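You operate a simulated robot arm through the tools that you are given. There is no shell and no other tool. Be economical: measure what you need, move in short steps, check, and stop when the job is done.

Carry out the task below with a simulated two-armed robot. There is one attempt and no reset: what you move stays moved.

JOB
Take the swarf bucket and leave it on the island bench end. Take the screw jack and leave it in the washed tray. Fetch the green pack and set it on the packing bench top. Put the yellow socket on the island bench edge. Put the black socket on the island bench top. Take the blue rag on the press bench top and put it away on the drying bench top. Do these in any order. Set down upright: screw jack, yellow socket.

The check looks at the end state, three seconds after you hand in, the way a careful person would. Anything else that was tipped, shoved, dropped, spilled or broken makes it a failure.

ROBOT AND FRAMES
Two 6-joint arms with two-finger parallel grippers on one trunk, on a base that drives. Base frame: it is fixed to the floor where the robot stands at the start and does not move with it; the origin is under the middle of the robot, x ahead of it, y to its left, z up; the surface under the hand at the start is at about z = 0.84. Readings come in m, rad, newtons and seconds.
The left shoulder is at the start at [0.28, 0.185, 1.055], the right one opposite. With the tool pointing down near the work surface each hand reaches from about 0.56 to 0.94 m from the robot's upright axis, wherever it stands, measured 20 degrees to its own side. Places, roughly: black socket (4x5x5 cm) [1.2, 0.4, 0.9]; blue rag (9x5x3 cm) [1.3, 3.4, 0.9]; drying bench top [3.1, 0.3, 0.9]; green pack (5x4x3 cm) [0.8, 0.1, 0.9]; island bench edge [1.1, -0.1, 0.8]; island bench end [0.9, -0.9, 0.8]; island bench top [0.7, -0.1, 0.8]; packing bench top [-1.4, -0.5, 0.8]; screw jack [1, -1.25, 0.75]; swarf bucket [0.5, 0, 1]; washed tray [1, -1.25, 0.75]; yellow socket [0.5, 0.25, 0.75]. Payload 1.57 kg a hand.
Tool frame (each hand has its own): the origin (TCP) lies between the finger pads and is the grasp point; the fingertips stand 0.03 m ahead of it; z points along the fingers, y is the line along which they close. The gripper opens to 0.08 m. The fingers are 0.017 m wide and 0.012 m thick; the gripper's body (0.04 by 0.082 m) begins 0.08 m behind the TCP.
Orientation is that of the tool frame in the base frame, as a unit quaternion [w, x, y, z]. With the fingers straight down and closing along the base's y, the tool's x points along the base's -x, its y along +y and its z along -z.

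CONTROLS
- The arms move only by the tool move_arm. It takes "left_steps", "right_steps" or both (then of equal length, played together; a hand with none holds still); each is a list of rows, each a list of 7 numbers: the shift along the tool's x, y, z in units of 40 mm (1.0 is 40 mm), then the turn, a rotation vector about the tool's x, y, z in units of 5 degrees (1.0 is 5 degrees), then the finger opening in m, from 0 to 0.08. In form: [[dx, dy, dz, rx, ry, rz, jaw], ...]. A call has 1 to 20 rows; each row shifts and turns the commanded pose from where the row before left it, along the tool's axes as they then stand. A call with a number of a shift or a turn outside -1 to 1 is refused whole. Each row takes 0.2 s and may step no farther than 0.05 m and 0.15 rad from the row before; otherwise, or with a gripper value out of range, the whole call is refused. A pose out of reach is approached as far as the arm can. The call stops where the force on the tool passes 40 N (or 10 N more than at its start, if that is more) or the arm is blocked; 0.2 s more then pass. The fingers move at their own pace (about 0.153 m/s each) and stop on an object; they squeeze with about 24 N. The grip force told is the motor's: it shows also when the fingers shut on nothing. Time passes only in rows, and 0.2 s behind the last, so rows that do not move let the fingers close. It gives the time, the measured TCP pose, the force on the tool (base axes), the opening and the grip force at its end, in the units of the frame above (readings bear some noise), with the torque about the TCP (base axes, N m) and any sound that the robot's microphone picked up.
- Cameras (640 x 400 px; columns grow to the right, rows downward): "scene" is now at [0.2325, -0.0114, 1.4901]; the picture's right is [-0.14, -0.99, 0.00], its down [-0.78, 0.11, -0.62] and it looks along [0.61, -0.09, -0.79] (base axes); focal length 272 px, centre (320, 200). "left" rides on the left gripper at [0.072, 0.007, -0.122] in its tool frame; the picture's right is [-0.09, 1.00, 0.00], its down [-0.84, -0.08, -0.54] and it looks along [-0.54, -0.05, 0.84] (tool axes); focal length 238 px, centre (320, 200). "right" rides on the right gripper at [0.072, -0.007, -0.122] in its tool frame; the picture's right is [0.09, 1.00, 0.00], its down [-0.84, 0.08, -0.54] and it looks along [-0.54, 0.05, 0.84] (tool axes); focal length 238 px, centre (320, 200). There is no depth. A picture from a camera that has moved, and an enlarged one, comes with that camera's place and axes in the base frame and with its lens.
- grab_frame(camera): a new picture of that camera. No time passes.
- lift_body(by): slides the trunk up (or, below 0, down) by that many m; the arms and the scene camera ride with it, the base frame stays. It gives what a move gives, with no picture.
- base_move(legs): drives the robot by 1 to 6 legs, each [ahead, turn to the left] in m and rad, along the robot's own axes; the way and the turn of a leg run together, so that a leg with both is an arc; at most 1.5 m and 3.142 rad a leg. The arms and the cameras ride along, it lands a little off, and it stops where it bumps. It gives what a move gives.
- pan_tilt(pan, tilt): turns the head with the scene camera to pan (to the left, within 1.501 rad either way) and tilt (down, from -0.506 to 1.204), counted from straight ahead of the robot. It gives what a move gives.
- enlarge(camera, box): a new picture of the part [left, top, right, bottom] of that camera's present view, enlarged. No time passes.
- hand_in(): hands the job in; it is judged then, once.

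Go step by step. Nothing tells you exact positions but the pictures and the camera data: compare them with the known pose of the tool, close in by small moves and look again before you grip or let go. The budget is 186 turns and 174 pictures, counting those below and the enlarged ones. Unless the task says otherwise, let go and move clear before handing in.

The tools are called after ">>>" as a command line: name --argument value ..., lists and objects as JSON in quotes. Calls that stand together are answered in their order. move_arm: Moves the arms, as the interface text tells. Its arguments: {"type":"object","properties":{"left_steps":{"type":"array","items":{"type":"array","items":{"type":"number"}}},"right_steps":{"type":"array","items":{"type":"array","items":{"type":"number"}}}},"required":[]} The other tools are called the same way: lift_body (by) slides the trunk up or down; base_move (legs) drives the base; pan_tilt (pan, tilt) turns the head that bears the scene camera; grab_frame (camera) takes a picture; enlarge (camera, box) takes an enlarged picture of a part of a camera's view; hand_in () hands the job in.

At the start:

```text
time_s: 0.0
left_tool_pos: [0.6065, 0.1761, 1.1485]
left_tool_rot: [-0.001, -0.001, 1.0, 0.0]
left_wrist_force: [0.3, 0.2, -0.2]
left_moment: [-0.02, -0.03, -0.01]
left_gripper_width: 0.08
left_grip_force: 0.0
right_tool_pos: [0.5779, -0.23, 1.1756]
right_tool_rot: [0.001, 0.0, 1.0, 0.0]
right_wrist_force: [0.3, 0.5, -0.1]
right_moment: [0.01, 0.02, 0.0]
right_gripper_width: 0.0801
right_grip_force: 0.0
trunk travel left (down, up): [-0.75, 0.24]
robot x, y, heading: [-0.0018, -0.0055, 0.002]
head pan, tilt: [-0.145, 0.908]
```

scene: 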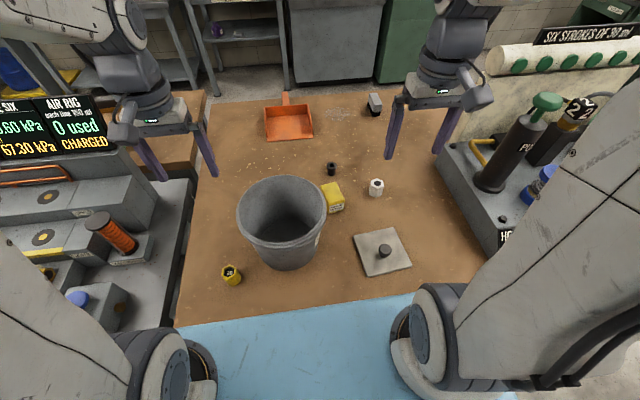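
right: 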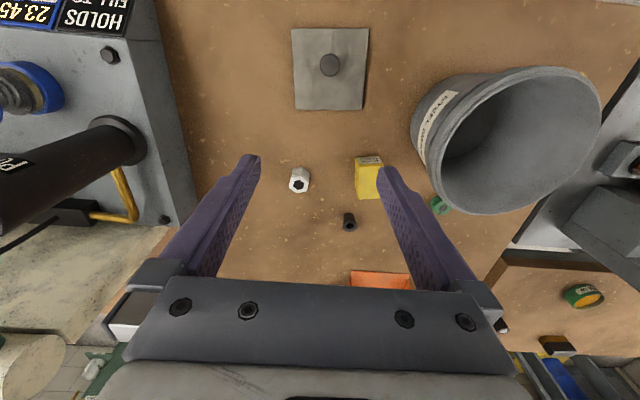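
left: 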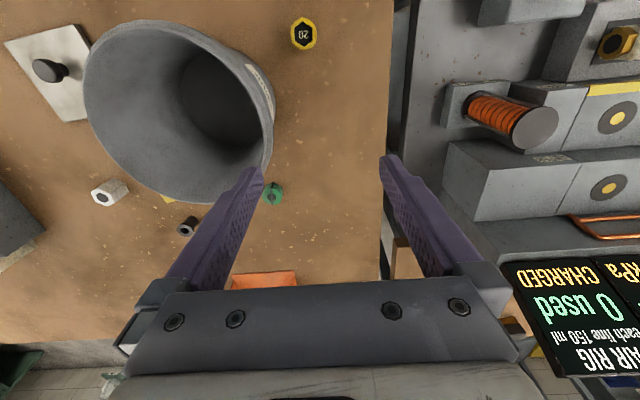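

I see the bench in front with the bucket, a yellow socket, a small black one and others. First I look around to locate the benches, tray, and rag.

>>> enlarge --camera "scene" --box '[160, 80, 480, 300]'

>>> pan_tilt --pan -1.0 --tilt 0.6

```text
1.82 times, centred on (320, 190) of scene
camera zoom: at [0.2325, -0.0114, 1.4901], right [-0.14, -0.99, 0.0], down [-0.78, 0.11, -0.62], along [0.61, -0.09, -0.79], focal length 494 px, centre (320, 218)
```

zoom: 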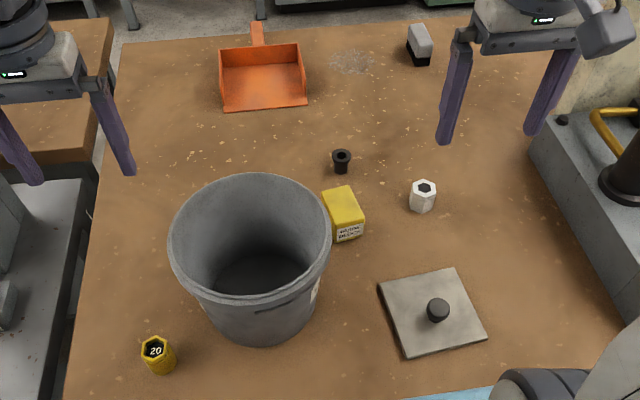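

```text
time_s: 1.2
left_tool_pos: [0.6064, 0.1775, 1.1479]
left_tool_rot: [0.0, 0.0, 1.0, 0.001]
left_wrist_force: [0.4, -0.6, -0.8]
left_moment: [-0.01, 0.01, 0.0]
left_gripper_width: 0.08
left_grip_force: 0.2
right_tool_pos: [0.5767, -0.2308, 1.1765]
right_tool_rot: [0.0, 0.0, 1.0, 0.0]
right_wrist_force: [0.1, 0.0, -0.4]
right_moment: [-0.03, 0.02, -0.01]
right_gripper_width: 0.08
right_grip_force: 0.1
trunk travel left (down, up): [-0.75, 0.24]
robot x, y, heading: [0.0027, -0.003, -0.002]
head pan, tilt: [-1.0, 0.6]
```

>>> grab_frame --camera "scene"

>>> pan_tilt --pan 0.0 --tilt 0.45

>>> grab_frame --camera "scene"

>>> pan_tilt --pan 1.0 --tilt 0.5

>>> grab_frame --camera "scene"

```text
169 pictures are left
camera scene: at [0.206, -0.0748, 1.5154], right [-0.84, -0.54, 0.0], down [-0.31, 0.48, -0.82], along [0.45, -0.69, -0.57], focal length 272 px, centre (320, 200)
```

scene: 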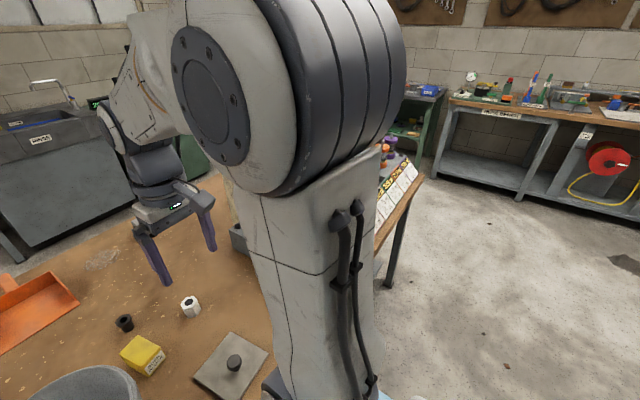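

```text
time_s: 2.4
left_tool_pos: [0.6067, 0.1765, 1.1477]
left_tool_rot: [0.0, 0.0, 1.0, 0.0]
left_wrist_force: [-1.1, -0.1, -0.6]
left_moment: [-0.01, 0.0, 0.0]
left_gripper_width: 0.0797
left_grip_force: 0.1
right_tool_pos: [0.5782, -0.2304, 1.1757]
right_tool_rot: [0.0, 0.0, 1.0, 0.0]
right_wrist_force: [0.5, 0.6, -0.1]
right_moment: [0.04, 0.02, 0.01]
right_gripper_width: 0.08
right_grip_force: 0.0
trunk travel left (down, up): [-0.75, 0.24]
robot x, y, heading: [0.0022, 0.0044, 0.001]
head pan, tilt: [0.0, 0.45]
```

```text
168 pictures are left
camera scene: at [0.2501, -0.0006, 1.529], right [0.0, -1.0, 0.0], down [-0.44, 0.0, -0.9], along [0.9, 0.0, -0.44], focal length 272 px, centre (320, 200)
```

scene: 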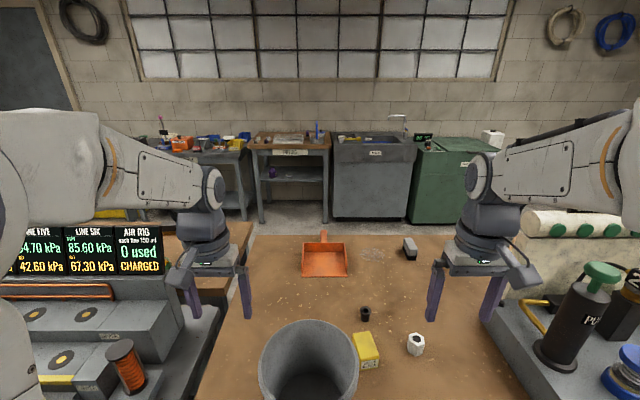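

```text
time_s: 3.7
left_tool_pos: [0.607, 0.1766, 1.1485]
left_tool_rot: [-0.001, 0.0, 1.0, -0.001]
left_wrist_force: [0.7, 0.0, -0.4]
left_moment: [0.0, -0.02, 0.01]
left_gripper_width: 0.0799
left_grip_force: 0.1
right_tool_pos: [0.5777, -0.2302, 1.1749]
right_tool_rot: [0.0, 0.0, 1.0, 0.0]
right_wrist_force: [-0.2, 0.7, 0.9]
right_moment: [0.0, -0.01, 0.0]
right_gripper_width: 0.0801
right_grip_force: 0.0
trunk travel left (down, up): [-0.75, 0.24]
robot x, y, heading: [-0.002, 0.0027, -0.001]
head pan, tilt: [1.0, 0.499]
```

```text
167 pictures are left
camera scene: at [0.2074, 0.076, 1.5246], right [0.84, -0.54, 0.0], down [-0.26, -0.4, -0.88], along [0.47, 0.74, -0.48], focal length 272 px, centre (320, 200)
```

scene: 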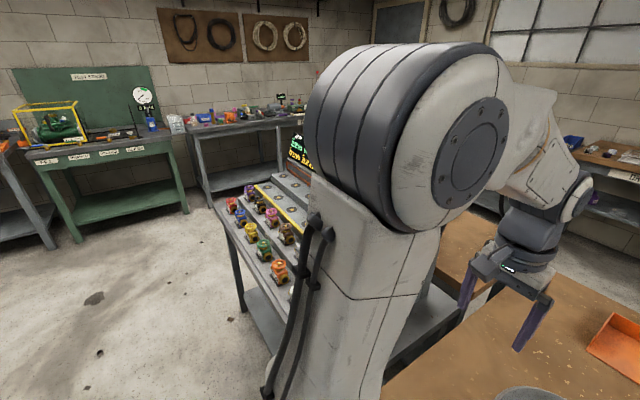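

I need names and labels of the benches, so I look at details.

>>> enlarge --camera "scene" --box '[0, 60, 320, 260]'

>>> pan_tilt --pan 1.5 --tilt 0.4

>>> grab_frame --camera "scene"

>>> pan_tilt --pan 0.0 --tilt 0.3

>>> enlarge --camera "scene" --box '[140, 140, 460, 340]'

>>> pan_tilt --pan -1.5 --tilt 0.5

>>> grab_frame --camera "scene"

```text
2.00 times, centred on (160, 160) of scene
camera zoom: at [0.2074, 0.076, 1.5246], right [0.84, -0.54, 0.0], down [-0.26, -0.4, -0.88], along [0.47, 0.74, -0.48], focal length 543 px, centre (640, 280)
```

zoom: 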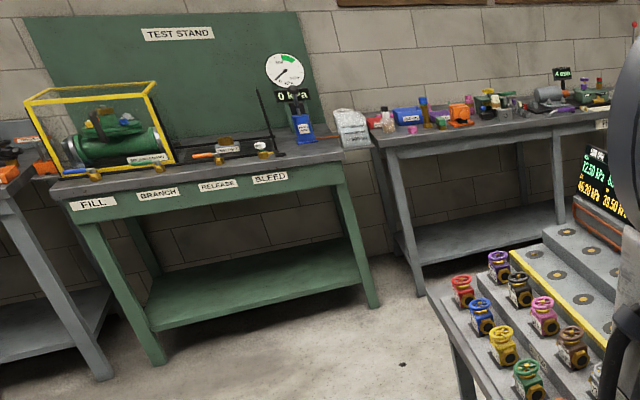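

```text
time_s: 4.6
left_tool_pos: [0.6067, 0.1759, 1.1488]
left_tool_rot: [0.0, 0.0, 1.0, 0.0]
left_wrist_force: [0.2, -0.4, -0.2]
left_moment: [0.0, 0.01, 0.03]
left_gripper_width: 0.08
left_grip_force: 0.1
right_tool_pos: [0.5768, -0.2298, 1.1758]
right_tool_rot: [0.0, 0.0, 1.0, -0.001]
right_wrist_force: [0.2, -0.6, -0.9]
right_moment: [0.01, 0.03, 0.0]
right_gripper_width: 0.0799
right_grip_force: 0.0
trunk travel left (down, up): [-0.75, 0.24]
robot x, y, heading: [0.0002, -0.0001, -0.005]
head pan, tilt: [1.499, 0.4]
```

```text
165 pictures are left
camera scene: at [0.1649, 0.0919, 1.5337], right [1.0, -0.07, 0.0], down [-0.03, -0.39, -0.92], along [0.07, 0.92, -0.39], focal length 272 px, centre (320, 200)
```

scene: 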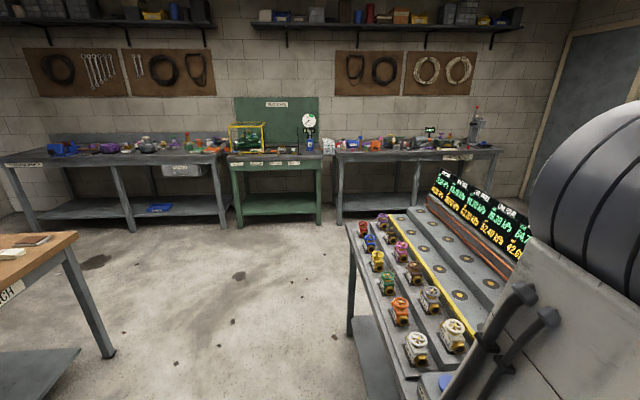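

```text
time_s: 6.2
left_tool_pos: [0.6071, 0.1759, 1.149]
left_tool_rot: [0.0, 0.0, 1.0, 0.0]
left_wrist_force: [-0.4, 0.2, 0.1]
left_moment: [0.0, -0.01, 0.02]
left_gripper_width: 0.0802
left_grip_force: 0.0
right_tool_pos: [0.578, -0.2301, 1.1759]
right_tool_rot: [-0.001, 0.0, 1.0, 0.0]
right_wrist_force: [-0.1, 0.4, -0.9]
right_moment: [0.0, -0.05, 0.0]
right_gripper_width: 0.0801
right_grip_force: 0.0
trunk travel left (down, up): [-0.75, 0.24]
robot x, y, heading: [0.0035, 0.0032, -0.001]
head pan, tilt: [0.0, 0.3]
```

```text
2.00 times, centred on (300, 240) of scene
camera zoom: at [0.2516, -0.0004, 1.5429], right [0.0, -1.0, 0.0], down [-0.3, 0.0, -0.96], along [0.96, 0.0, -0.3], focal length 543 px, centre (360, 120)
```

zoom: 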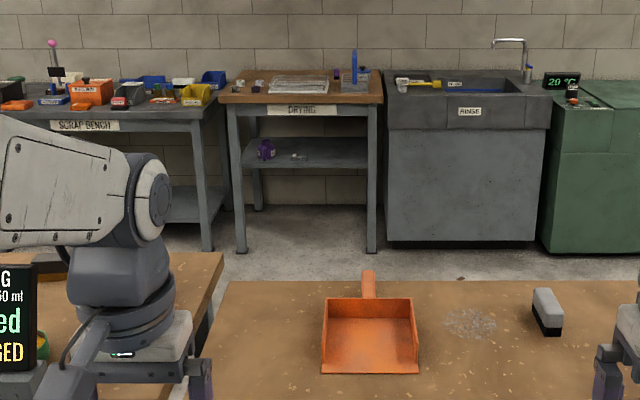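

```text
time_s: 7.8
left_tool_pos: [0.6066, 0.1768, 1.1487]
left_tool_rot: [0.0, 0.0, 1.0, 0.001]
left_wrist_force: [0.0, 0.3, -0.7]
left_moment: [-0.02, 0.03, -0.01]
left_gripper_width: 0.0799
left_grip_force: 0.1
right_tool_pos: [0.5776, -0.2303, 1.1768]
right_tool_rot: [0.0, 0.0, 1.0, 0.0]
right_wrist_force: [-0.1, 0.9, -0.7]
right_moment: [-0.04, 0.01, -0.05]
right_gripper_width: 0.08
right_grip_force: 0.2
trunk travel left (down, up): [-0.75, 0.24]
robot x, y, heading: [0.0014, 0.0029, -0.0]
head pan, tilt: [-1.499, 0.499]
```

```text
163 pictures are left
camera scene: at [0.1648, -0.0913, 1.5246], right [-1.0, -0.07, 0.0], down [-0.03, 0.48, -0.88], along [0.06, -0.88, -0.48], focal length 272 px, centre (320, 200)
```

scene: 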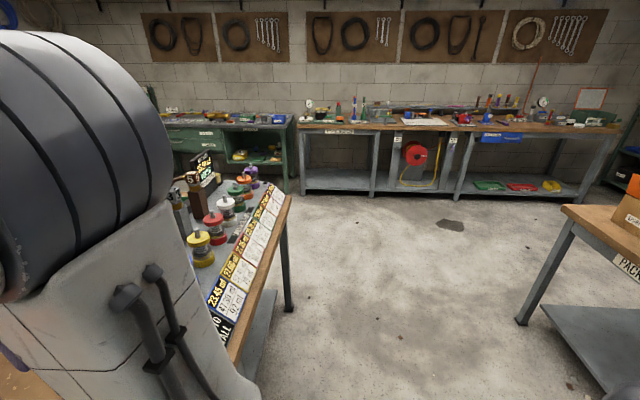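

Next I look front-right and front-left for the remaining places.

>>> pan_tilt --pan -0.45 --tilt 0.6

>>> grab_frame --camera "scene"

>>> pan_tilt --pan 0.45 --tilt 0.6

>>> grab_frame --camera "scene"

```text
time_s: 9.1
left_tool_pos: [0.6072, 0.176, 1.1484]
left_tool_rot: [0.0, 0.0, 1.0, 0.0]
left_wrist_force: [0.6, -0.4, -0.8]
left_moment: [0.02, 0.04, -0.02]
left_gripper_width: 0.0798
left_grip_force: 0.1
right_tool_pos: [0.5764, -0.2293, 1.1747]
right_tool_rot: [0.0, 0.0, 1.0, 0.0]
right_wrist_force: [-0.7, 0.3, -0.1]
right_moment: [0.06, 0.01, 0.01]
right_gripper_width: 0.0801
right_grip_force: 0.1
trunk travel left (down, up): [-0.75, 0.24]
robot x, y, heading: [-0.0011, -0.0001, 0.004]
head pan, tilt: [-0.45, 0.6]
```

```text
162 pictures are left
camera scene: at [0.2378, -0.039, 1.5155], right [-0.44, -0.9, 0.0], down [-0.51, 0.25, -0.83], along [0.74, -0.36, -0.56], focal length 272 px, centre (320, 200)
```

scene: 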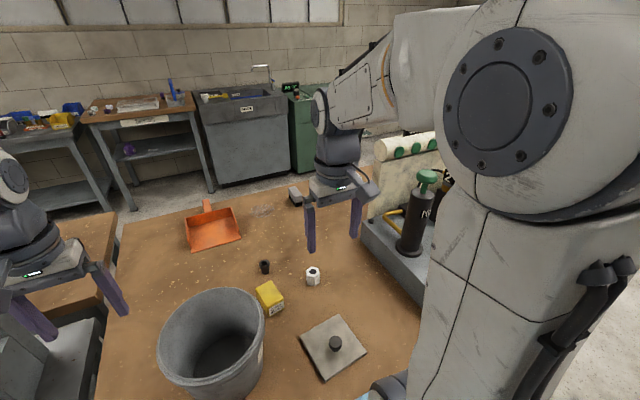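

```text
time_s: 10.3
left_tool_pos: [0.607, 0.1757, 1.1482]
left_tool_rot: [-0.001, 0.0, 1.0, 0.0]
left_wrist_force: [0.3, -0.6, 0.0]
left_moment: [0.03, -0.02, 0.01]
left_gripper_width: 0.08
left_grip_force: 0.0
right_tool_pos: [0.5762, -0.2312, 1.1779]
right_tool_rot: [-0.001, 0.0, 1.0, -0.001]
right_wrist_force: [-0.1, 0.1, -0.2]
right_moment: [-0.06, -0.02, 0.03]
right_gripper_width: 0.0801
right_grip_force: 0.0
trunk travel left (down, up): [-0.75, 0.24]
robot x, y, heading: [-0.0003, 0.0005, 0.001]
head pan, tilt: [0.45, 0.6]
```

```text
161 pictures are left
camera scene: at [0.2378, 0.0379, 1.5155], right [0.43, -0.9, 0.0], down [-0.51, -0.25, -0.83], along [0.74, 0.36, -0.56], focal length 272 px, centre (320, 200)
```

scene: 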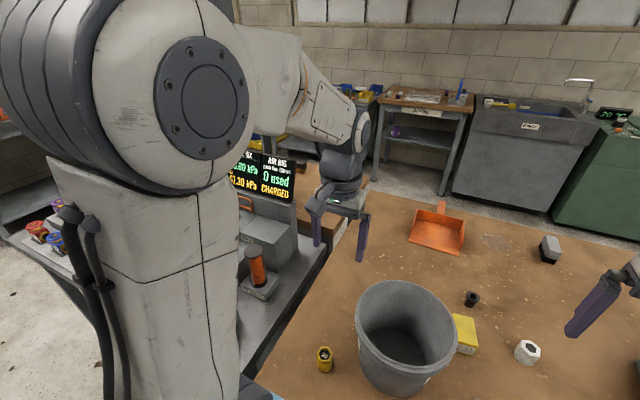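

I raise the trunk and back off for a wider view past the arms.

>>> lift_body --by 0.22

>>> base_move --legs '[[-0.45, 0]]'

>>> pan_tilt --pan -0.3 --tilt 0.55

>>> grab_frame --camera "scene"

>>> pan_tilt --pan 0.3 --tilt 0.55

>>> grab_frame --camera "scene"

```text
time_s: 12.7
left_tool_pos: [0.607, 0.1756, 1.3677]
left_tool_rot: [0.0, 0.0, 1.0, 0.001]
left_wrist_force: [0.3, -0.4, 0.3]
left_moment: [0.01, 0.02, -0.02]
left_gripper_width: 0.0802
left_grip_force: 0.0
right_tool_pos: [0.5773, -0.23, 1.3955]
right_tool_rot: [0.0, 0.0, 1.0, 0.0]
right_wrist_force: [-0.1, 0.1, 0.1]
right_moment: [-0.01, -0.01, 0.01]
right_gripper_width: 0.08
right_grip_force: 0.1
trunk travel left (down, up): [-0.97, 0.02]
robot x, y, heading: [0.0009, -0.0017, -0.001]
head pan, tilt: [0.45, 0.6]
```

```text
time_s: 15.4
left_tool_pos: [0.1518, 0.1762, 1.3677]
left_tool_rot: [0.0, 0.001, 1.0, 0.001]
left_wrist_force: [0.3, 0.0, 0.2]
left_moment: [0.02, 0.01, 0.03]
left_gripper_width: 0.0801
left_grip_force: 0.0
right_tool_pos: [0.123, -0.2307, 1.3961]
right_tool_rot: [-0.001, 0.0, 1.0, -0.001]
right_wrist_force: [0.0, 0.1, 0.4]
right_moment: [0.03, -0.01, -0.04]
right_gripper_width: 0.08
right_grip_force: 0.0
trunk travel left (down, up): [-0.97, 0.02]
robot x, y, heading: [-0.4574, 0.0004, 0.0]
head pan, tilt: [0.45, 0.6]
```

```text
time_s: 16.5
left_tool_pos: [0.1525, 0.1763, 1.3683]
left_tool_rot: [0.001, 0.0, 1.0, 0.0]
left_wrist_force: [-0.3, 0.1, 0.0]
left_moment: [0.0, 0.01, 0.04]
left_gripper_width: 0.08
left_grip_force: 0.0
right_tool_pos: [0.1232, -0.2308, 1.3954]
right_tool_rot: [0.0, 0.0, 1.0, 0.0]
right_wrist_force: [0.0, 0.5, 0.2]
right_moment: [0.03, 0.04, 0.0]
right_gripper_width: 0.0801
right_grip_force: 0.2
trunk travel left (down, up): [-0.97, 0.02]
robot x, y, heading: [-0.4565, -0.004, 0.0]
head pan, tilt: [-0.3, 0.55]
```

```text
160 pictures are left
camera scene: at [-0.2109, -0.027, 1.74], right [-0.29, -0.96, 0.0], down [-0.5, 0.15, -0.85], along [0.81, -0.25, -0.52], focal length 272 px, centre (320, 200)
```

scene: 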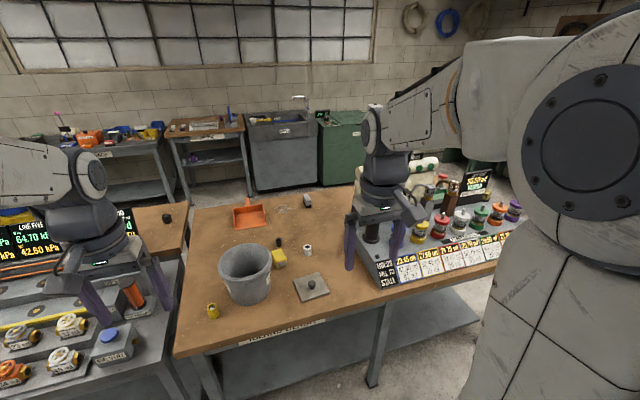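

```text
time_s: 17.5
left_tool_pos: [0.1502, 0.1764, 1.368]
left_tool_rot: [0.001, 0.001, 1.0, 0.0]
left_wrist_force: [0.0, -0.1, -0.5]
left_moment: [0.0, 0.04, -0.01]
left_gripper_width: 0.0798
left_grip_force: 0.0
right_tool_pos: [0.1221, -0.2307, 1.3953]
right_tool_rot: [0.0, 0.0, 1.0, 0.0]
right_wrist_force: [0.9, -0.2, -0.6]
right_moment: [0.02, -0.02, 0.01]
right_gripper_width: 0.08
right_grip_force: 0.1
trunk travel left (down, up): [-0.97, 0.02]
robot x, y, heading: [-0.4565, -0.003, 0.002]
head pan, tilt: [0.3, 0.55]
```

```text
159 pictures are left
camera scene: at [-0.2109, 0.026, 1.74], right [0.3, -0.96, 0.0], down [-0.5, -0.15, -0.85], along [0.81, 0.25, -0.52], focal length 272 px, centre (320, 200)
```

scene: 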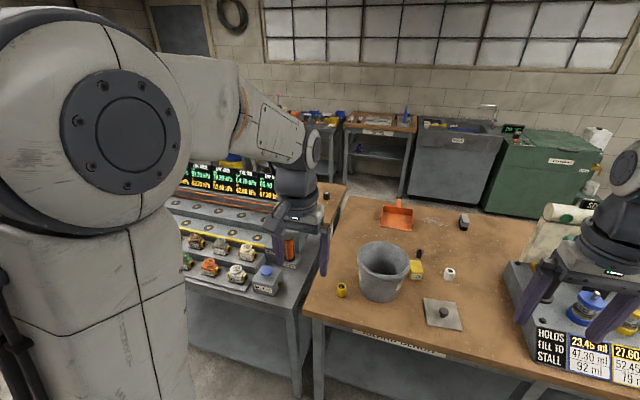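

I zoom in on the right part and left part.

>>> enlarge --camera "scene" --box '[280, 170, 480, 300]'

>>> pan_tilt --pan -0.55 --tilt 0.35

>>> grab_frame --camera "scene"

```text
3.08 times, centred on (380, 235) of scene
camera zoom: at [-0.2109, 0.026, 1.74], right [0.3, -0.96, 0.0], down [-0.5, -0.15, -0.85], along [0.81, 0.25, -0.52], focal length 836 px, centre (135, 92)
```

zoom: 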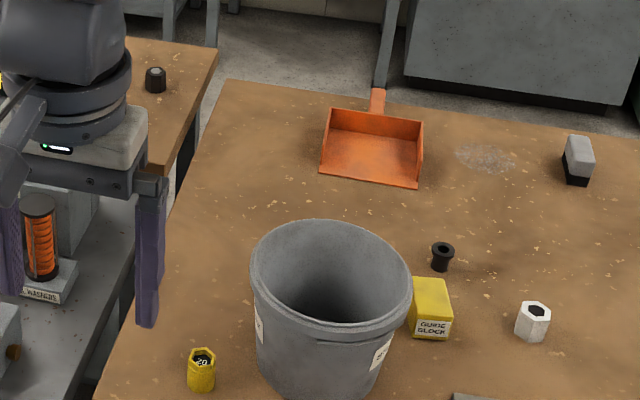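

```text
time_s: 18.7
left_tool_pos: [0.1522, 0.1764, 1.3683]
left_tool_rot: [0.0, 0.0, 1.0, 0.0]
left_wrist_force: [-0.1, 0.2, -0.1]
left_moment: [0.01, 0.01, 0.02]
left_gripper_width: 0.0796
left_grip_force: 0.0
right_tool_pos: [0.1219, -0.2302, 1.3961]
right_tool_rot: [0.0, 0.0, 1.0, 0.0]
right_wrist_force: [0.2, -0.6, 0.6]
right_moment: [0.0, 0.02, 0.03]
right_gripper_width: 0.08
right_grip_force: 0.1
trunk travel left (down, up): [-0.97, 0.02]
robot x, y, heading: [-0.4567, -0.0003, -0.003]
head pan, tilt: [-0.55, 0.351]
```

```text
157 pictures are left
camera scene: at [-0.2172, -0.0491, 1.7582], right [-0.52, -0.85, 0.0], down [-0.29, 0.18, -0.94], along [0.8, -0.49, -0.34], focal length 272 px, centre (320, 200)
```

scene: 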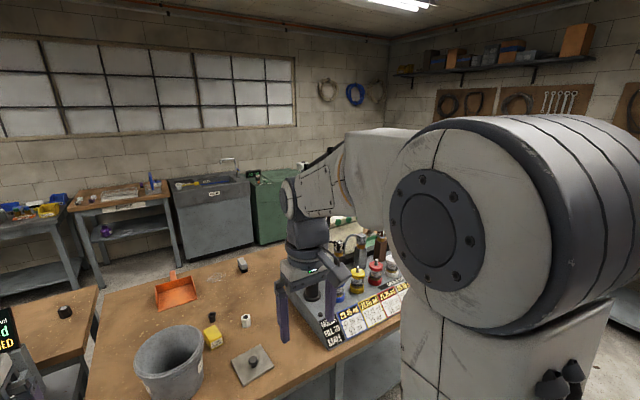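

I turn the robot right to look at the right end of the bench.

>>> base_move --legs '[[0, -1.57], [0.8, 0], [0, 0.8]]'

>>> pan_tilt --pan 0.0 --tilt 0.5

>>> grab_frame --camera "scene"

```text
time_s: 29.0
left_tool_pos: [0.0651, -1.1146, 1.3696]
left_tool_rot: [0.0, 0.388, 0.922, 0.0]
left_wrist_force: [0.0, 0.4, -0.2]
left_moment: [-0.02, 0.01, -0.02]
left_gripper_width: 0.0802
left_grip_force: 0.0
right_tool_pos: [-0.2456, -1.3785, 1.3962]
right_tool_rot: [-0.001, 0.387, 0.922, 0.001]
right_wrist_force: [-0.1, 0.1, -1.4]
right_moment: [0.01, 0.05, -0.02]
right_gripper_width: 0.08
right_grip_force: 0.1
trunk travel left (down, up): [-0.97, 0.02]
robot x, y, heading: [-0.4876, -0.8075, -0.792]
head pan, tilt: [-0.55, 0.351]
```

```text
time_s: 30.0
left_tool_pos: [0.0641, -1.114, 1.3684]
left_tool_rot: [0.0, 0.387, 0.922, 0.0]
left_wrist_force: [-0.2, 0.4, 0.2]
left_moment: [-0.04, 0.02, 0.01]
left_gripper_width: 0.0798
left_grip_force: 0.2
right_tool_pos: [-0.2459, -1.3791, 1.3952]
right_tool_rot: [0.0, 0.387, 0.922, 0.001]
right_wrist_force: [0.6, -0.5, 0.2]
right_moment: [-0.02, 0.01, 0.01]
right_gripper_width: 0.0801
right_grip_force: 0.1
trunk travel left (down, up): [-0.97, 0.02]
robot x, y, heading: [-0.4858, -0.8054, -0.793]
head pan, tilt: [0.0, 0.499]
```

```text
156 pictures are left
camera scene: at [-0.3114, -0.9846, 1.7446], right [-0.71, -0.7, 0.0], down [-0.34, 0.34, -0.88], along [0.62, -0.63, -0.48], focal length 272 px, centre (320, 200)
```

scene: 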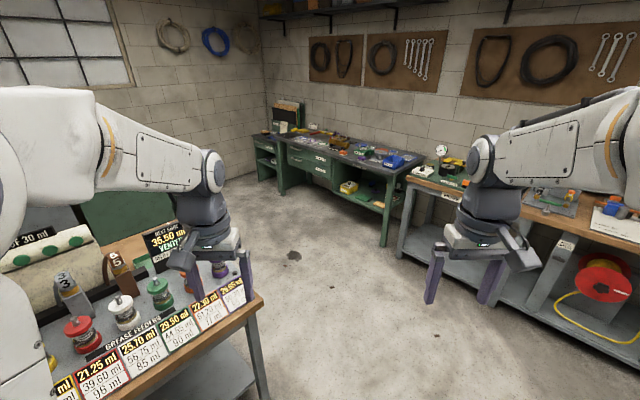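

I drive round to view the end of the island from outside.

>>> base_move --legs '[[0, -0.45], [1.1, 0], [0, 1.65]]'

>>> grab_frame --camera "scene"

```text
time_s: 40.9
left_tool_pos: [0.3722, -1.4799, 1.368]
left_tool_rot: [0.0, -0.183, 0.983, 0.0]
left_wrist_force: [1.0, 0.1, 1.1]
left_moment: [0.0, 0.03, -0.02]
left_gripper_width: 0.08
left_grip_force: 0.1
right_tool_pos: [0.4907, -1.8688, 1.3966]
right_tool_rot: [0.0, -0.183, 0.983, -0.001]
right_wrist_force: [-0.3, 0.6, 0.2]
right_moment: [0.0, 0.0, 0.0]
right_gripper_width: 0.08
right_grip_force: 0.0
trunk travel left (down, up): [-0.97, 0.02]
robot x, y, heading: [-0.1319, -1.8593, 0.367]
head pan, tilt: [0.0, 0.499]
```

```text
155 pictures are left
camera scene: at [0.1022, -1.7723, 1.7446], right [0.36, -0.93, 0.0], down [-0.45, -0.17, -0.88], along [0.82, 0.32, -0.48], focal length 272 px, centre (320, 200)
```

scene: 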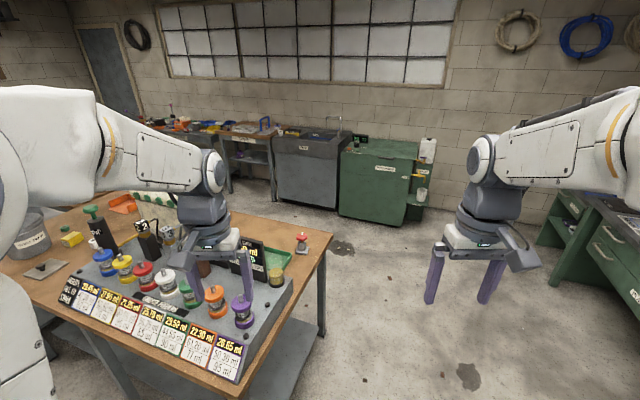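

I see a red screw jack and a green tray near the back right corner of the island. Zooming.

>>> enlarge --camera "scene" --box '[0, 180, 340, 390]'

>>> enlarge --camera "scene" --box '[220, 215, 340, 290]'

```text
1.88 times, centred on (170, 285) of scene
camera zoom: at [0.1022, -1.7723, 1.7446], right [0.36, -0.93, 0.0], down [-0.45, -0.17, -0.88], along [0.82, 0.32, -0.48], focal length 511 px, centre (602, 40)
```

zoom: 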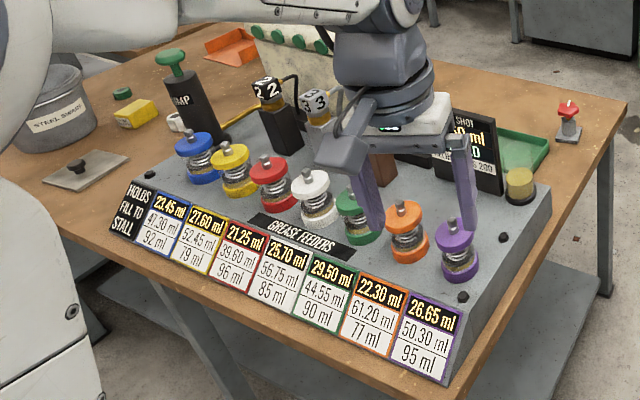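

```text
5.33 times, centred on (280, 252) of scene
camera zoom: at [0.1022, -1.7723, 1.7446], right [0.36, -0.93, 0.0], down [-0.45, -0.17, -0.88], along [0.82, 0.32, -0.48], focal length 1448 px, centre (533, -80)
```

zoom: 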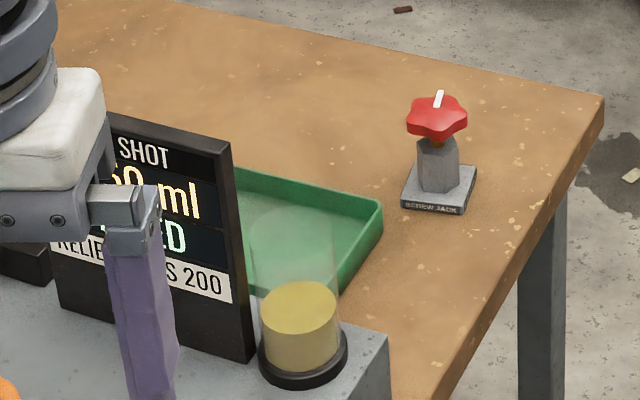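

The screw jack stands near (1.10, -1.28) and the tray near (0.98, -1.15). I drive round to the far side of the island.

>>> base_move --legs '[[0, -0.367], [1.5, 0], [0.5, 0], [0, 1.571], [0.75, 0], [0, 1.571]]'

>>> pan_tilt --pan 0.0 --tilt 0.7

>>> grab_frame --camera "scene"

```text
time_s: 63.1
left_tool_pos: [1.2458, -1.3238, 1.3675]
left_tool_rot: [0.0, 1.0, -0.004, 0.001]
left_wrist_force: [0.5, -0.2, 0.0]
left_moment: [0.02, -0.01, -0.02]
left_gripper_width: 0.0802
left_grip_force: 0.1
right_tool_pos: [1.278, -0.9163, 1.3966]
right_tool_rot: [0.0, 1.0, -0.003, 0.001]
right_wrist_force: [-0.1, -0.1, 0.3]
right_moment: [-0.01, 0.01, -0.04]
right_gripper_width: 0.0799
right_grip_force: 0.0
trunk travel left (down, up): [-0.97, 0.02]
robot x, y, heading: [1.8531, -1.1524, 3.137]
head pan, tilt: [0.0, 0.499]
```

```text
time_s: 63.8
left_tool_pos: [1.2449, -1.324, 1.3678]
left_tool_rot: [0.0, 1.0, -0.003, 0.001]
left_wrist_force: [1.4, 0.5, -0.1]
left_moment: [0.01, 0.01, 0.0]
left_gripper_width: 0.0799
left_grip_force: 0.1
right_tool_pos: [1.2764, -0.9174, 1.3958]
right_tool_rot: [0.0, 1.0, -0.002, 0.0]
right_wrist_force: [0.0, -0.2, 0.3]
right_moment: [0.01, -0.05, 0.0]
right_gripper_width: 0.0799
right_grip_force: 0.0
trunk travel left (down, up): [-0.97, 0.02]
robot x, y, heading: [1.8508, -1.1522, 3.135]
head pan, tilt: [0.0, 0.7]
```

```text
152 pictures are left
camera scene: at [1.6061, -1.1502, 1.7269], right [0.0, 1.0, 0.0], down [0.64, 0.0, -0.77], along [-0.77, 0.0, -0.64], focal length 272 px, centre (320, 200)
```

scene: 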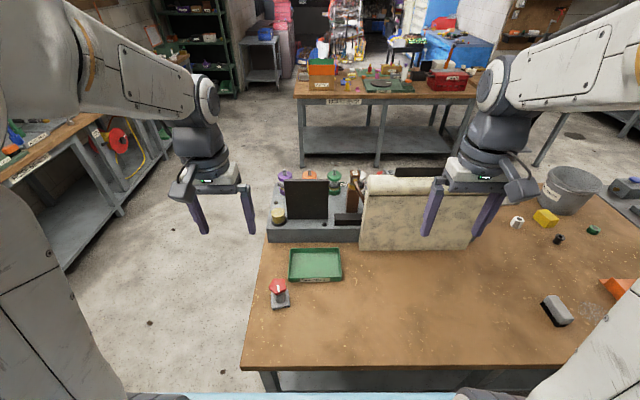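

The view is clear: jack at about (1.107, -1.286), tray spanning x 0.86–1.01, y -1.27…-1.07. I lower the trunk and bring the left hand above the jack.

>>> lift_body --by -0.22

>>> move_arm --left_steps '[[-0.8, -0.25, 0, 0, 0, 0, 0.08], [-0.8, -0.25, 0, 0, 0, 0, 0.08], [-0.8, -0.25, 0, 0, 0, 0, 0.08], [-0.8, -0.2, 0, 0, 0, 0, 0.08], [0, 0, 0, 0, 0, 0, 0.08]]'

>>> grab_frame --camera "left"

```text
time_s: 66.2
left_tool_pos: [1.2456, -1.3241, 1.1489]
left_tool_rot: [-0.001, 1.0, -0.003, 0.0]
left_wrist_force: [-0.4, 0.0, 0.3]
left_moment: [0.0, -0.02, 0.01]
left_gripper_width: 0.0802
left_grip_force: 0.0
right_tool_pos: [1.2765, -0.9175, 1.1763]
right_tool_rot: [0.0, 1.0, -0.003, 0.0]
right_wrist_force: [-0.4, 0.7, 0.5]
right_moment: [0.04, -0.01, 0.02]
right_gripper_width: 0.08
right_grip_force: 0.1
trunk travel left (down, up): [-0.75, 0.24]
robot x, y, heading: [1.852, -1.1499, 3.135]
head pan, tilt: [0.0, 0.7]
```

```text
time_s: 67.4
left_tool_pos: [1.1159, -1.2854, 1.148]
left_tool_rot: [-0.001, 1.0, -0.003, 0.0]
left_wrist_force: [0.5, -0.8, 0.1]
left_moment: [0.0, 0.0, -0.02]
left_gripper_width: 0.0801
left_grip_force: 0.1
right_tool_pos: [1.2772, -0.9158, 1.1753]
right_tool_rot: [0.0, 1.0, -0.003, 0.0]
right_wrist_force: [0.3, -0.2, -0.1]
right_moment: [0.01, -0.01, -0.04]
right_gripper_width: 0.0799
right_grip_force: 0.1
trunk travel left (down, up): [-0.75, 0.24]
robot x, y, heading: [1.8499, -1.1492, 3.134]
head pan, tilt: [0.0, 0.7]
```

```text
151 pictures are left
camera left: at [1.1875, -1.2924, 1.2711], right [-0.1, -1.0, 0.0], down [-0.84, 0.08, 0.54], along [-0.54, 0.05, -0.84], focal length 238 px, centre (320, 200)
```

left: 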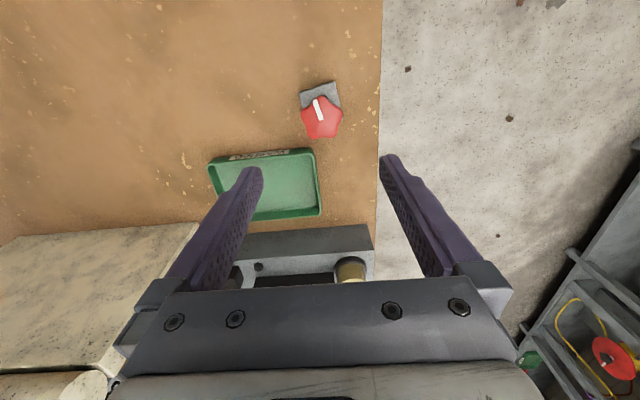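

>>> enlarge --camera "left" --box '[270, 60, 370, 160]'

>>> enlarge --camera "scene" --box '[200, 200, 360, 320]'

```text
4.00 times, centred on (320, 110) of left
camera zoom: at [1.1875, -1.2924, 1.2711], right [-0.1, -1.0, 0.0], down [-0.84, 0.08, 0.54], along [-0.54, 0.05, -0.84], focal length 953 px, centre (320, 560)
```

zoom: 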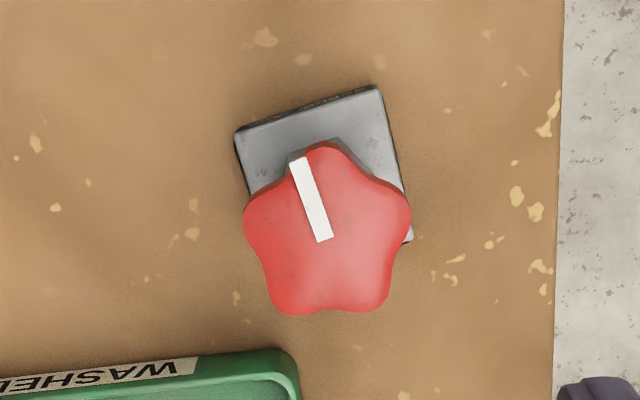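

```text
3.33 times, centred on (280, 260) of scene
camera zoom: at [1.6058, -1.1502, 1.5068], right [0.0, 1.0, 0.0], down [0.64, 0.0, -0.76], along [-0.76, 0.0, -0.64], focal length 905 px, centre (453, 0)
```

zoom: 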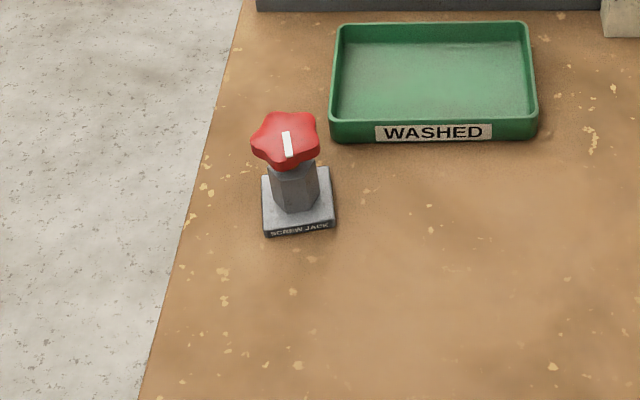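

The jack's base centre is about (1.105, -1.287), base turned about 12°. I turn the hand to match, go down to just above the knob and look again.

>>> move_arm --left_steps '[[-0.25, 0, 0.9, 0, 0, -0.8, 0.08], [0, 0, 0.9, 0, 0, -0.8, 0.08], [0, 0, 0.9, 0, 0, -0.8, 0.08], [0, 0, 0.9, 0, 0, 0, 0.08], [0, 0, 0, 0, 0, 0, 0.08]]'

>>> grab_frame --camera "left"

>>> enlarge --camera "scene" --box '[200, 180, 360, 300]'

```text
time_s: 68.6
left_tool_pos: [1.1101, -1.2869, 1.0022]
left_tool_rot: [0.0, 0.995, 0.101, 0.0]
left_wrist_force: [-0.2, 0.2, 0.4]
left_moment: [0.02, 0.0, 0.02]
left_gripper_width: 0.0802
left_grip_force: 0.0
right_tool_pos: [1.2776, -0.9176, 1.1748]
right_tool_rot: [-0.001, 1.0, -0.002, 0.0]
right_wrist_force: [1.3, 0.6, 0.3]
right_moment: [0.01, -0.02, 0.0]
right_gripper_width: 0.0797
right_grip_force: 0.1
trunk travel left (down, up): [-0.75, 0.24]
robot x, y, heading: [1.8529, -1.151, 3.137]
head pan, tilt: [0.0, 0.7]
```

```text
148 pictures are left
camera left: at [1.1816, -1.2781, 1.1257], right [0.11, -0.99, 0.0], down [-0.84, -0.09, 0.54], along [-0.54, -0.06, -0.84], focal length 238 px, centre (320, 200)
```

left: 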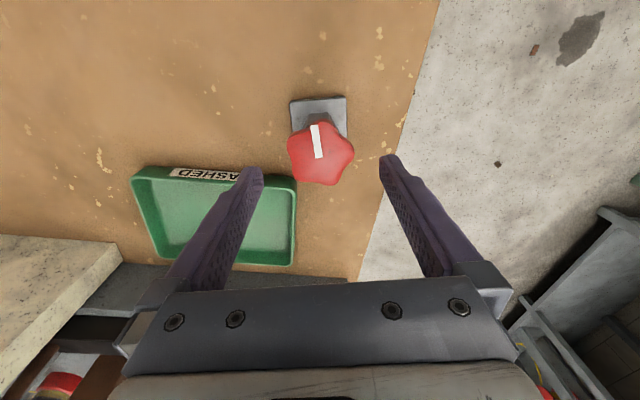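

```text
3.33 times, centred on (280, 240) of scene
camera zoom: at [1.6059, -1.1502, 1.5068], right [0.0, 1.0, 0.0], down [0.64, 0.0, -0.76], along [-0.76, 0.0, -0.64], focal length 905 px, centre (453, 67)
```

zoom: 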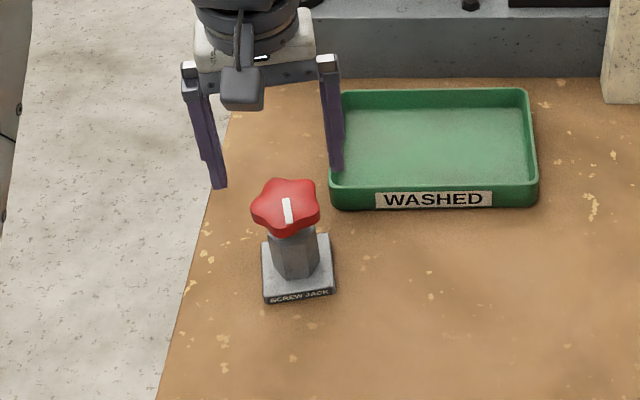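

The hand is centred over the jack. I go down with fingers either side of the base and grip.

>>> move_arm --left_steps '[[0, 0, 0.8, 0, 0, 0.3, 0.08], [0, 0, 0.8, 0, 0, 0, 0.08], [0, 0, 0.8, 0, 0, 0, 0.08], [0, 0, 0.4, 0, 0, 0, 0.08], [0, 0, 0.3, 0, 0, 0, 0.08], [0, 0, 0, 0, 0, 0, 0.08]]'

>>> grab_frame --camera "left"

>>> enlarge --camera "scene" --box '[200, 180, 360, 300]'

```text
time_s: 70.0
left_tool_pos: [1.1081, -1.2847, 0.8808]
left_tool_rot: [0.001, 0.996, 0.088, 0.0]
left_wrist_force: [0.4, -0.6, -0.3]
left_moment: [0.05, -0.02, 0.03]
left_gripper_width: 0.0802
left_grip_force: 0.0
right_tool_pos: [1.2781, -0.918, 1.1764]
right_tool_rot: [-0.001, 1.0, -0.002, -0.001]
right_wrist_force: [0.9, 0.0, 0.1]
right_moment: [-0.01, 0.02, 0.03]
right_gripper_width: 0.0799
right_grip_force: 0.1
trunk travel left (down, up): [-0.75, 0.24]
robot x, y, heading: [1.853, -1.1484, 3.131]
head pan, tilt: [0.0, 0.7]
```

```text
146 pictures are left
camera left: at [1.1794, -1.2779, 1.0046], right [0.08, -1.0, 0.0], down [-0.84, -0.07, 0.54], along [-0.54, -0.05, -0.84], focal length 238 px, centre (320, 200)
```

left: 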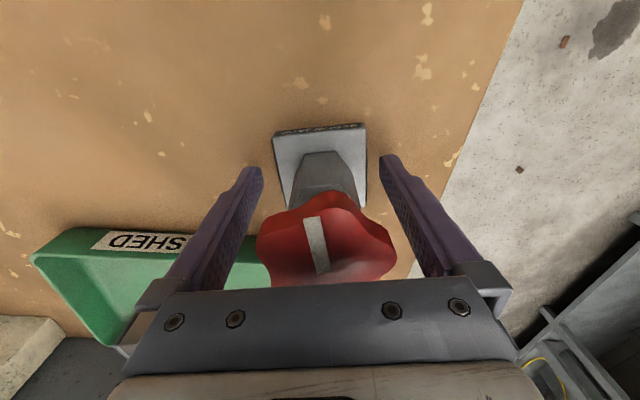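

```text
3.33 times, centred on (280, 240) of scene
camera zoom: at [1.6061, -1.1502, 1.5068], right [0.0, 1.0, 0.0], down [0.64, 0.0, -0.76], along [-0.76, 0.0, -0.64], focal length 905 px, centre (453, 67)
```

zoom: 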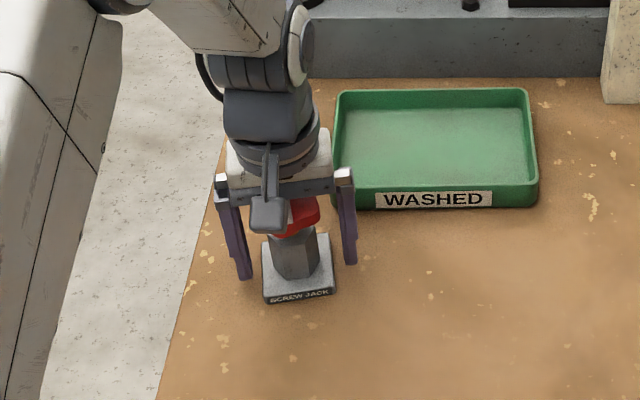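

Well centred. I lower a few mm and close.

>>> move_arm --left_steps '[[0, 0, 0.12, 0, 0, 0, 0.08], [0, 0, 0, 0, 0, 0, 0.04], [0, 0, 0, 0, 0, 0, 0.04], [0, 0, 0, 0, 0, 0, 0.04]]'

>>> enlarge --camera "scene" --box '[200, 180, 360, 300]'

```text
time_s: 71.0
left_tool_pos: [1.1087, -1.2848, 0.876]
left_tool_rot: [0.0, 0.996, 0.089, 0.0]
left_wrist_force: [0.7, -0.9, 0.3]
left_moment: [-0.05, -0.07, -0.01]
left_gripper_width: 0.0574
left_grip_force: 24.1
right_tool_pos: [1.2775, -0.9163, 1.1754]
right_tool_rot: [0.0, 1.0, -0.003, 0.0]
right_wrist_force: [-0.5, 0.6, 0.9]
right_moment: [-0.01, 0.03, -0.01]
right_gripper_width: 0.0802
right_grip_force: 0.0
trunk travel left (down, up): [-0.75, 0.24]
robot x, y, heading: [1.8529, -1.1481, 3.131]
head pan, tilt: [0.0, 0.7]
```

```text
3.33 times, centred on (280, 240) of scene
camera zoom: at [1.606, -1.1502, 1.5068], right [0.0, 1.0, 0.0], down [0.64, 0.0, -0.76], along [-0.76, 0.0, -0.64], focal length 905 px, centre (453, 67)
```

zoom: 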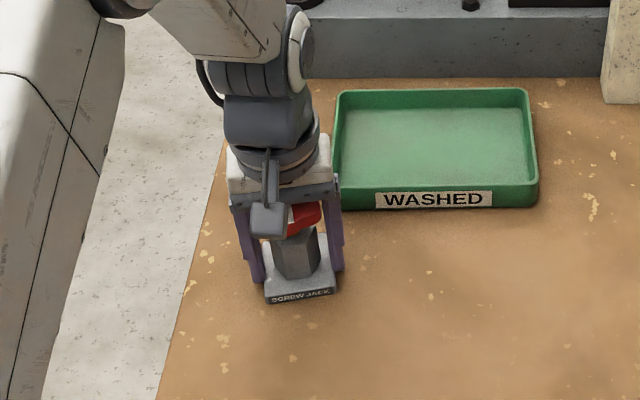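

Gripped (57 mm). I lift it and check.

>>> move_arm --left_steps '[[0, 0, -0.3, 0, 0, 0, 0.04], [0, 0, -0.7, 0, 0, 0, 0.04], [0, 0, -0.8, 0, 0, 0, 0.04], [0, 0, 0, 0, 0, 0, 0.04]]'

>>> enlarge --camera "scene" --box '[200, 180, 360, 300]'

```text
time_s: 72.0
left_tool_pos: [1.1091, -1.2853, 0.95]
left_tool_rot: [0.0, 0.996, 0.088, 0.001]
left_wrist_force: [0.9, 0.3, -3.6]
left_moment: [0.02, -0.02, 0.0]
left_gripper_width: 0.0572
left_grip_force: 24.2
right_tool_pos: [1.2778, -0.918, 1.1751]
right_tool_rot: [0.0, 1.0, -0.003, 0.0]
right_wrist_force: [0.5, -0.2, 0.6]
right_moment: [-0.02, 0.01, 0.01]
right_gripper_width: 0.0802
right_grip_force: 0.1
trunk travel left (down, up): [-0.75, 0.24]
robot x, y, heading: [1.8519, -1.1507, 3.139]
head pan, tilt: [0.0, 0.7]
```

```text
3.33 times, centred on (280, 240) of scene
camera zoom: at [1.6062, -1.1502, 1.5068], right [0.0, 1.0, 0.0], down [0.64, 0.0, -0.76], along [-0.76, 0.0, -0.64], focal length 905 px, centre (453, 67)
```

zoom: 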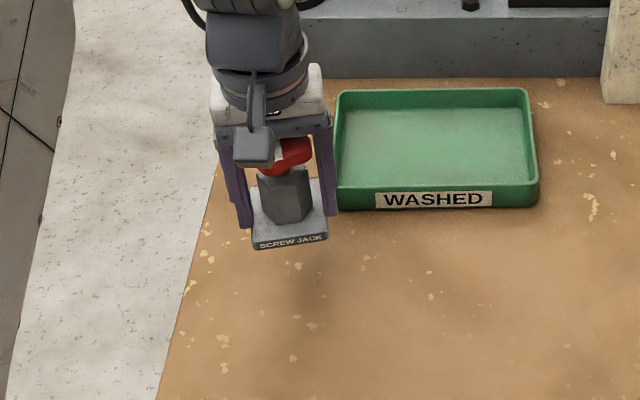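

>>> move_arm --left_steps '[[-0.655, -0.712, 0, 0, 0, 0, 0.04], [-0.655, -0.712, 0, 0, 0, 0, 0.04], [-0.655, -0.712, 0, 0, 0, 0, 0.04], [-0.655, -0.712, 0, 0, 0, 0, 0.04], [-0.655, -0.712, 0, 0, 0, 0, 0.04], [0, 0, 0, 0, 0, 0, 0.04]]'

>>> enlarge --camera "scene" --box '[240, 160, 400, 280]'

>>> grab_frame --camera "left"

```text
time_s: 73.4
left_tool_pos: [0.9712, -1.1694, 0.9432]
left_tool_rot: [0.001, 0.996, 0.088, 0.002]
left_wrist_force: [-0.2, 0.0, -3.2]
left_moment: [0.0, -0.03, 0.02]
left_gripper_width: 0.0571
left_grip_force: 23.9
left hand out of reach, approached as far as the arm can: row 5
right_tool_pos: [1.2766, -0.9181, 1.1752]
right_tool_rot: [0.001, 1.0, -0.003, 0.0]
right_wrist_force: [0.2, 0.2, -0.3]
right_moment: [0.02, 0.03, 0.01]
right_gripper_width: 0.0802
right_grip_force: 0.1
trunk travel left (down, up): [-0.75, 0.24]
robot x, y, heading: [1.8536, -1.1492, 3.136]
head pan, tilt: [0.0, 0.7]
```

```text
3.33 times, centred on (320, 220) of scene
camera zoom: at [1.606, -1.1501, 1.5068], right [0.0, 1.0, 0.0], down [0.64, 0.0, -0.76], along [-0.76, 0.0, -0.64], focal length 905 px, centre (320, 133)
```

zoom: 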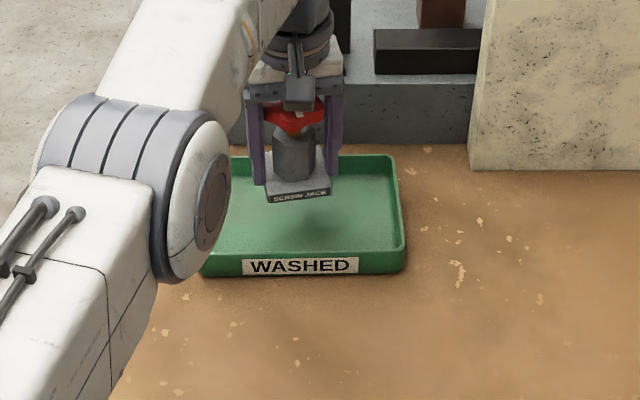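

```text
141 pictures are left
camera left: at [1.0425, -1.1637, 1.067], right [0.08, -1.0, 0.0], down [-0.84, -0.07, 0.54], along [-0.54, -0.05, -0.84], focal length 238 px, centre (320, 200)
```

left: 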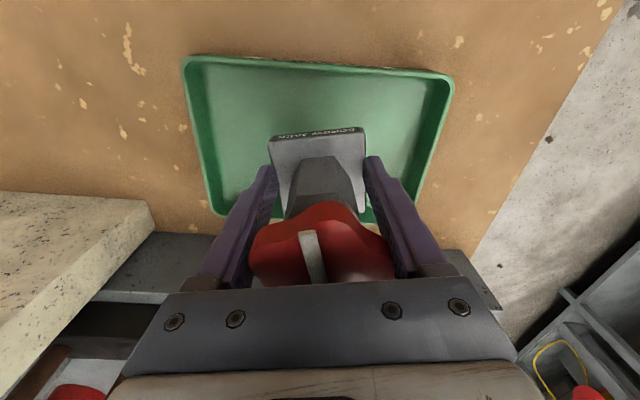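

The jack is over the tray centre. I lower it gently, pulling back slightly from the reach limit.

>>> move_arm --left_steps '[[0.2, 0, 0.5, 0, 0, 0, 0.04], [0, 0, 0.5, 0, 0, 0, 0.04], [0, 0, 0.3, 0, 0, 0, 0.04], [0, 0, 0, 0, 0, 0, 0.04]]'

>>> enlarge --camera "scene" --box '[240, 160, 400, 280]'

```text
time_s: 74.4
left_tool_pos: [0.9747, -1.1707, 0.8936]
left_tool_rot: [0.0, 0.996, 0.087, 0.0]
left_wrist_force: [0.0, 0.0, -3.9]
left_moment: [0.01, -0.05, 0.02]
left_gripper_width: 0.0572
left_grip_force: 24.4
right_tool_pos: [1.277, -0.9168, 1.1767]
right_tool_rot: [0.0, 1.0, -0.003, 0.0]
right_wrist_force: [0.2, 0.6, -0.1]
right_moment: [-0.03, -0.03, 0.01]
right_gripper_width: 0.08
right_grip_force: 0.0
trunk travel left (down, up): [-0.75, 0.24]
robot x, y, heading: [1.854, -1.153, 3.138]
head pan, tilt: [0.0, 0.7]
```

```text
3.33 times, centred on (320, 220) of scene
camera zoom: at [1.6058, -1.1502, 1.5068], right [0.0, 1.0, 0.0], down [0.64, 0.0, -0.76], along [-0.76, 0.0, -0.64], focal length 905 px, centre (320, 133)
```

zoom: 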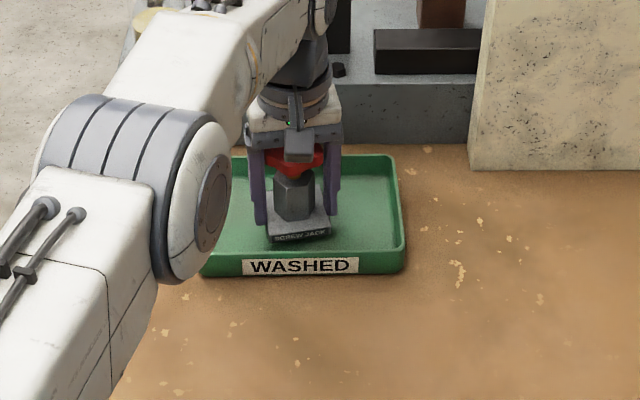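

>>> move_arm --left_steps '[[0, 0, 0.1, 0, 0, 0, 0.04], [0, 0, 0.08, 0, 0, 0, 0.04], [0, 0, 0.07, 0, 0, 0, 0.04], [0, 0, 0.05, 0, 0, 0, 0.04], [0, 0, 0, 0, 0, 0, 0.04]]'

```text
time_s: 75.6
left_tool_pos: [0.9763, -1.17, 0.8822]
left_tool_rot: [0.0, 0.996, 0.088, 0.0]
left_wrist_force: [-0.6, -0.2, -3.4]
left_moment: [0.02, -0.05, 0.01]
left_gripper_width: 0.0572
left_grip_force: 24.0
right_tool_pos: [1.2772, -0.9184, 1.1753]
right_tool_rot: [0.0, 1.0, -0.003, 0.0]
right_wrist_force: [-0.4, -0.2, 0.3]
right_moment: [0.01, 0.05, 0.0]
right_gripper_width: 0.0801
right_grip_force: 0.0
trunk travel left (down, up): [-0.75, 0.24]
robot x, y, heading: [1.8533, -1.1504, 3.14]
head pan, tilt: [0.0, 0.7]
```

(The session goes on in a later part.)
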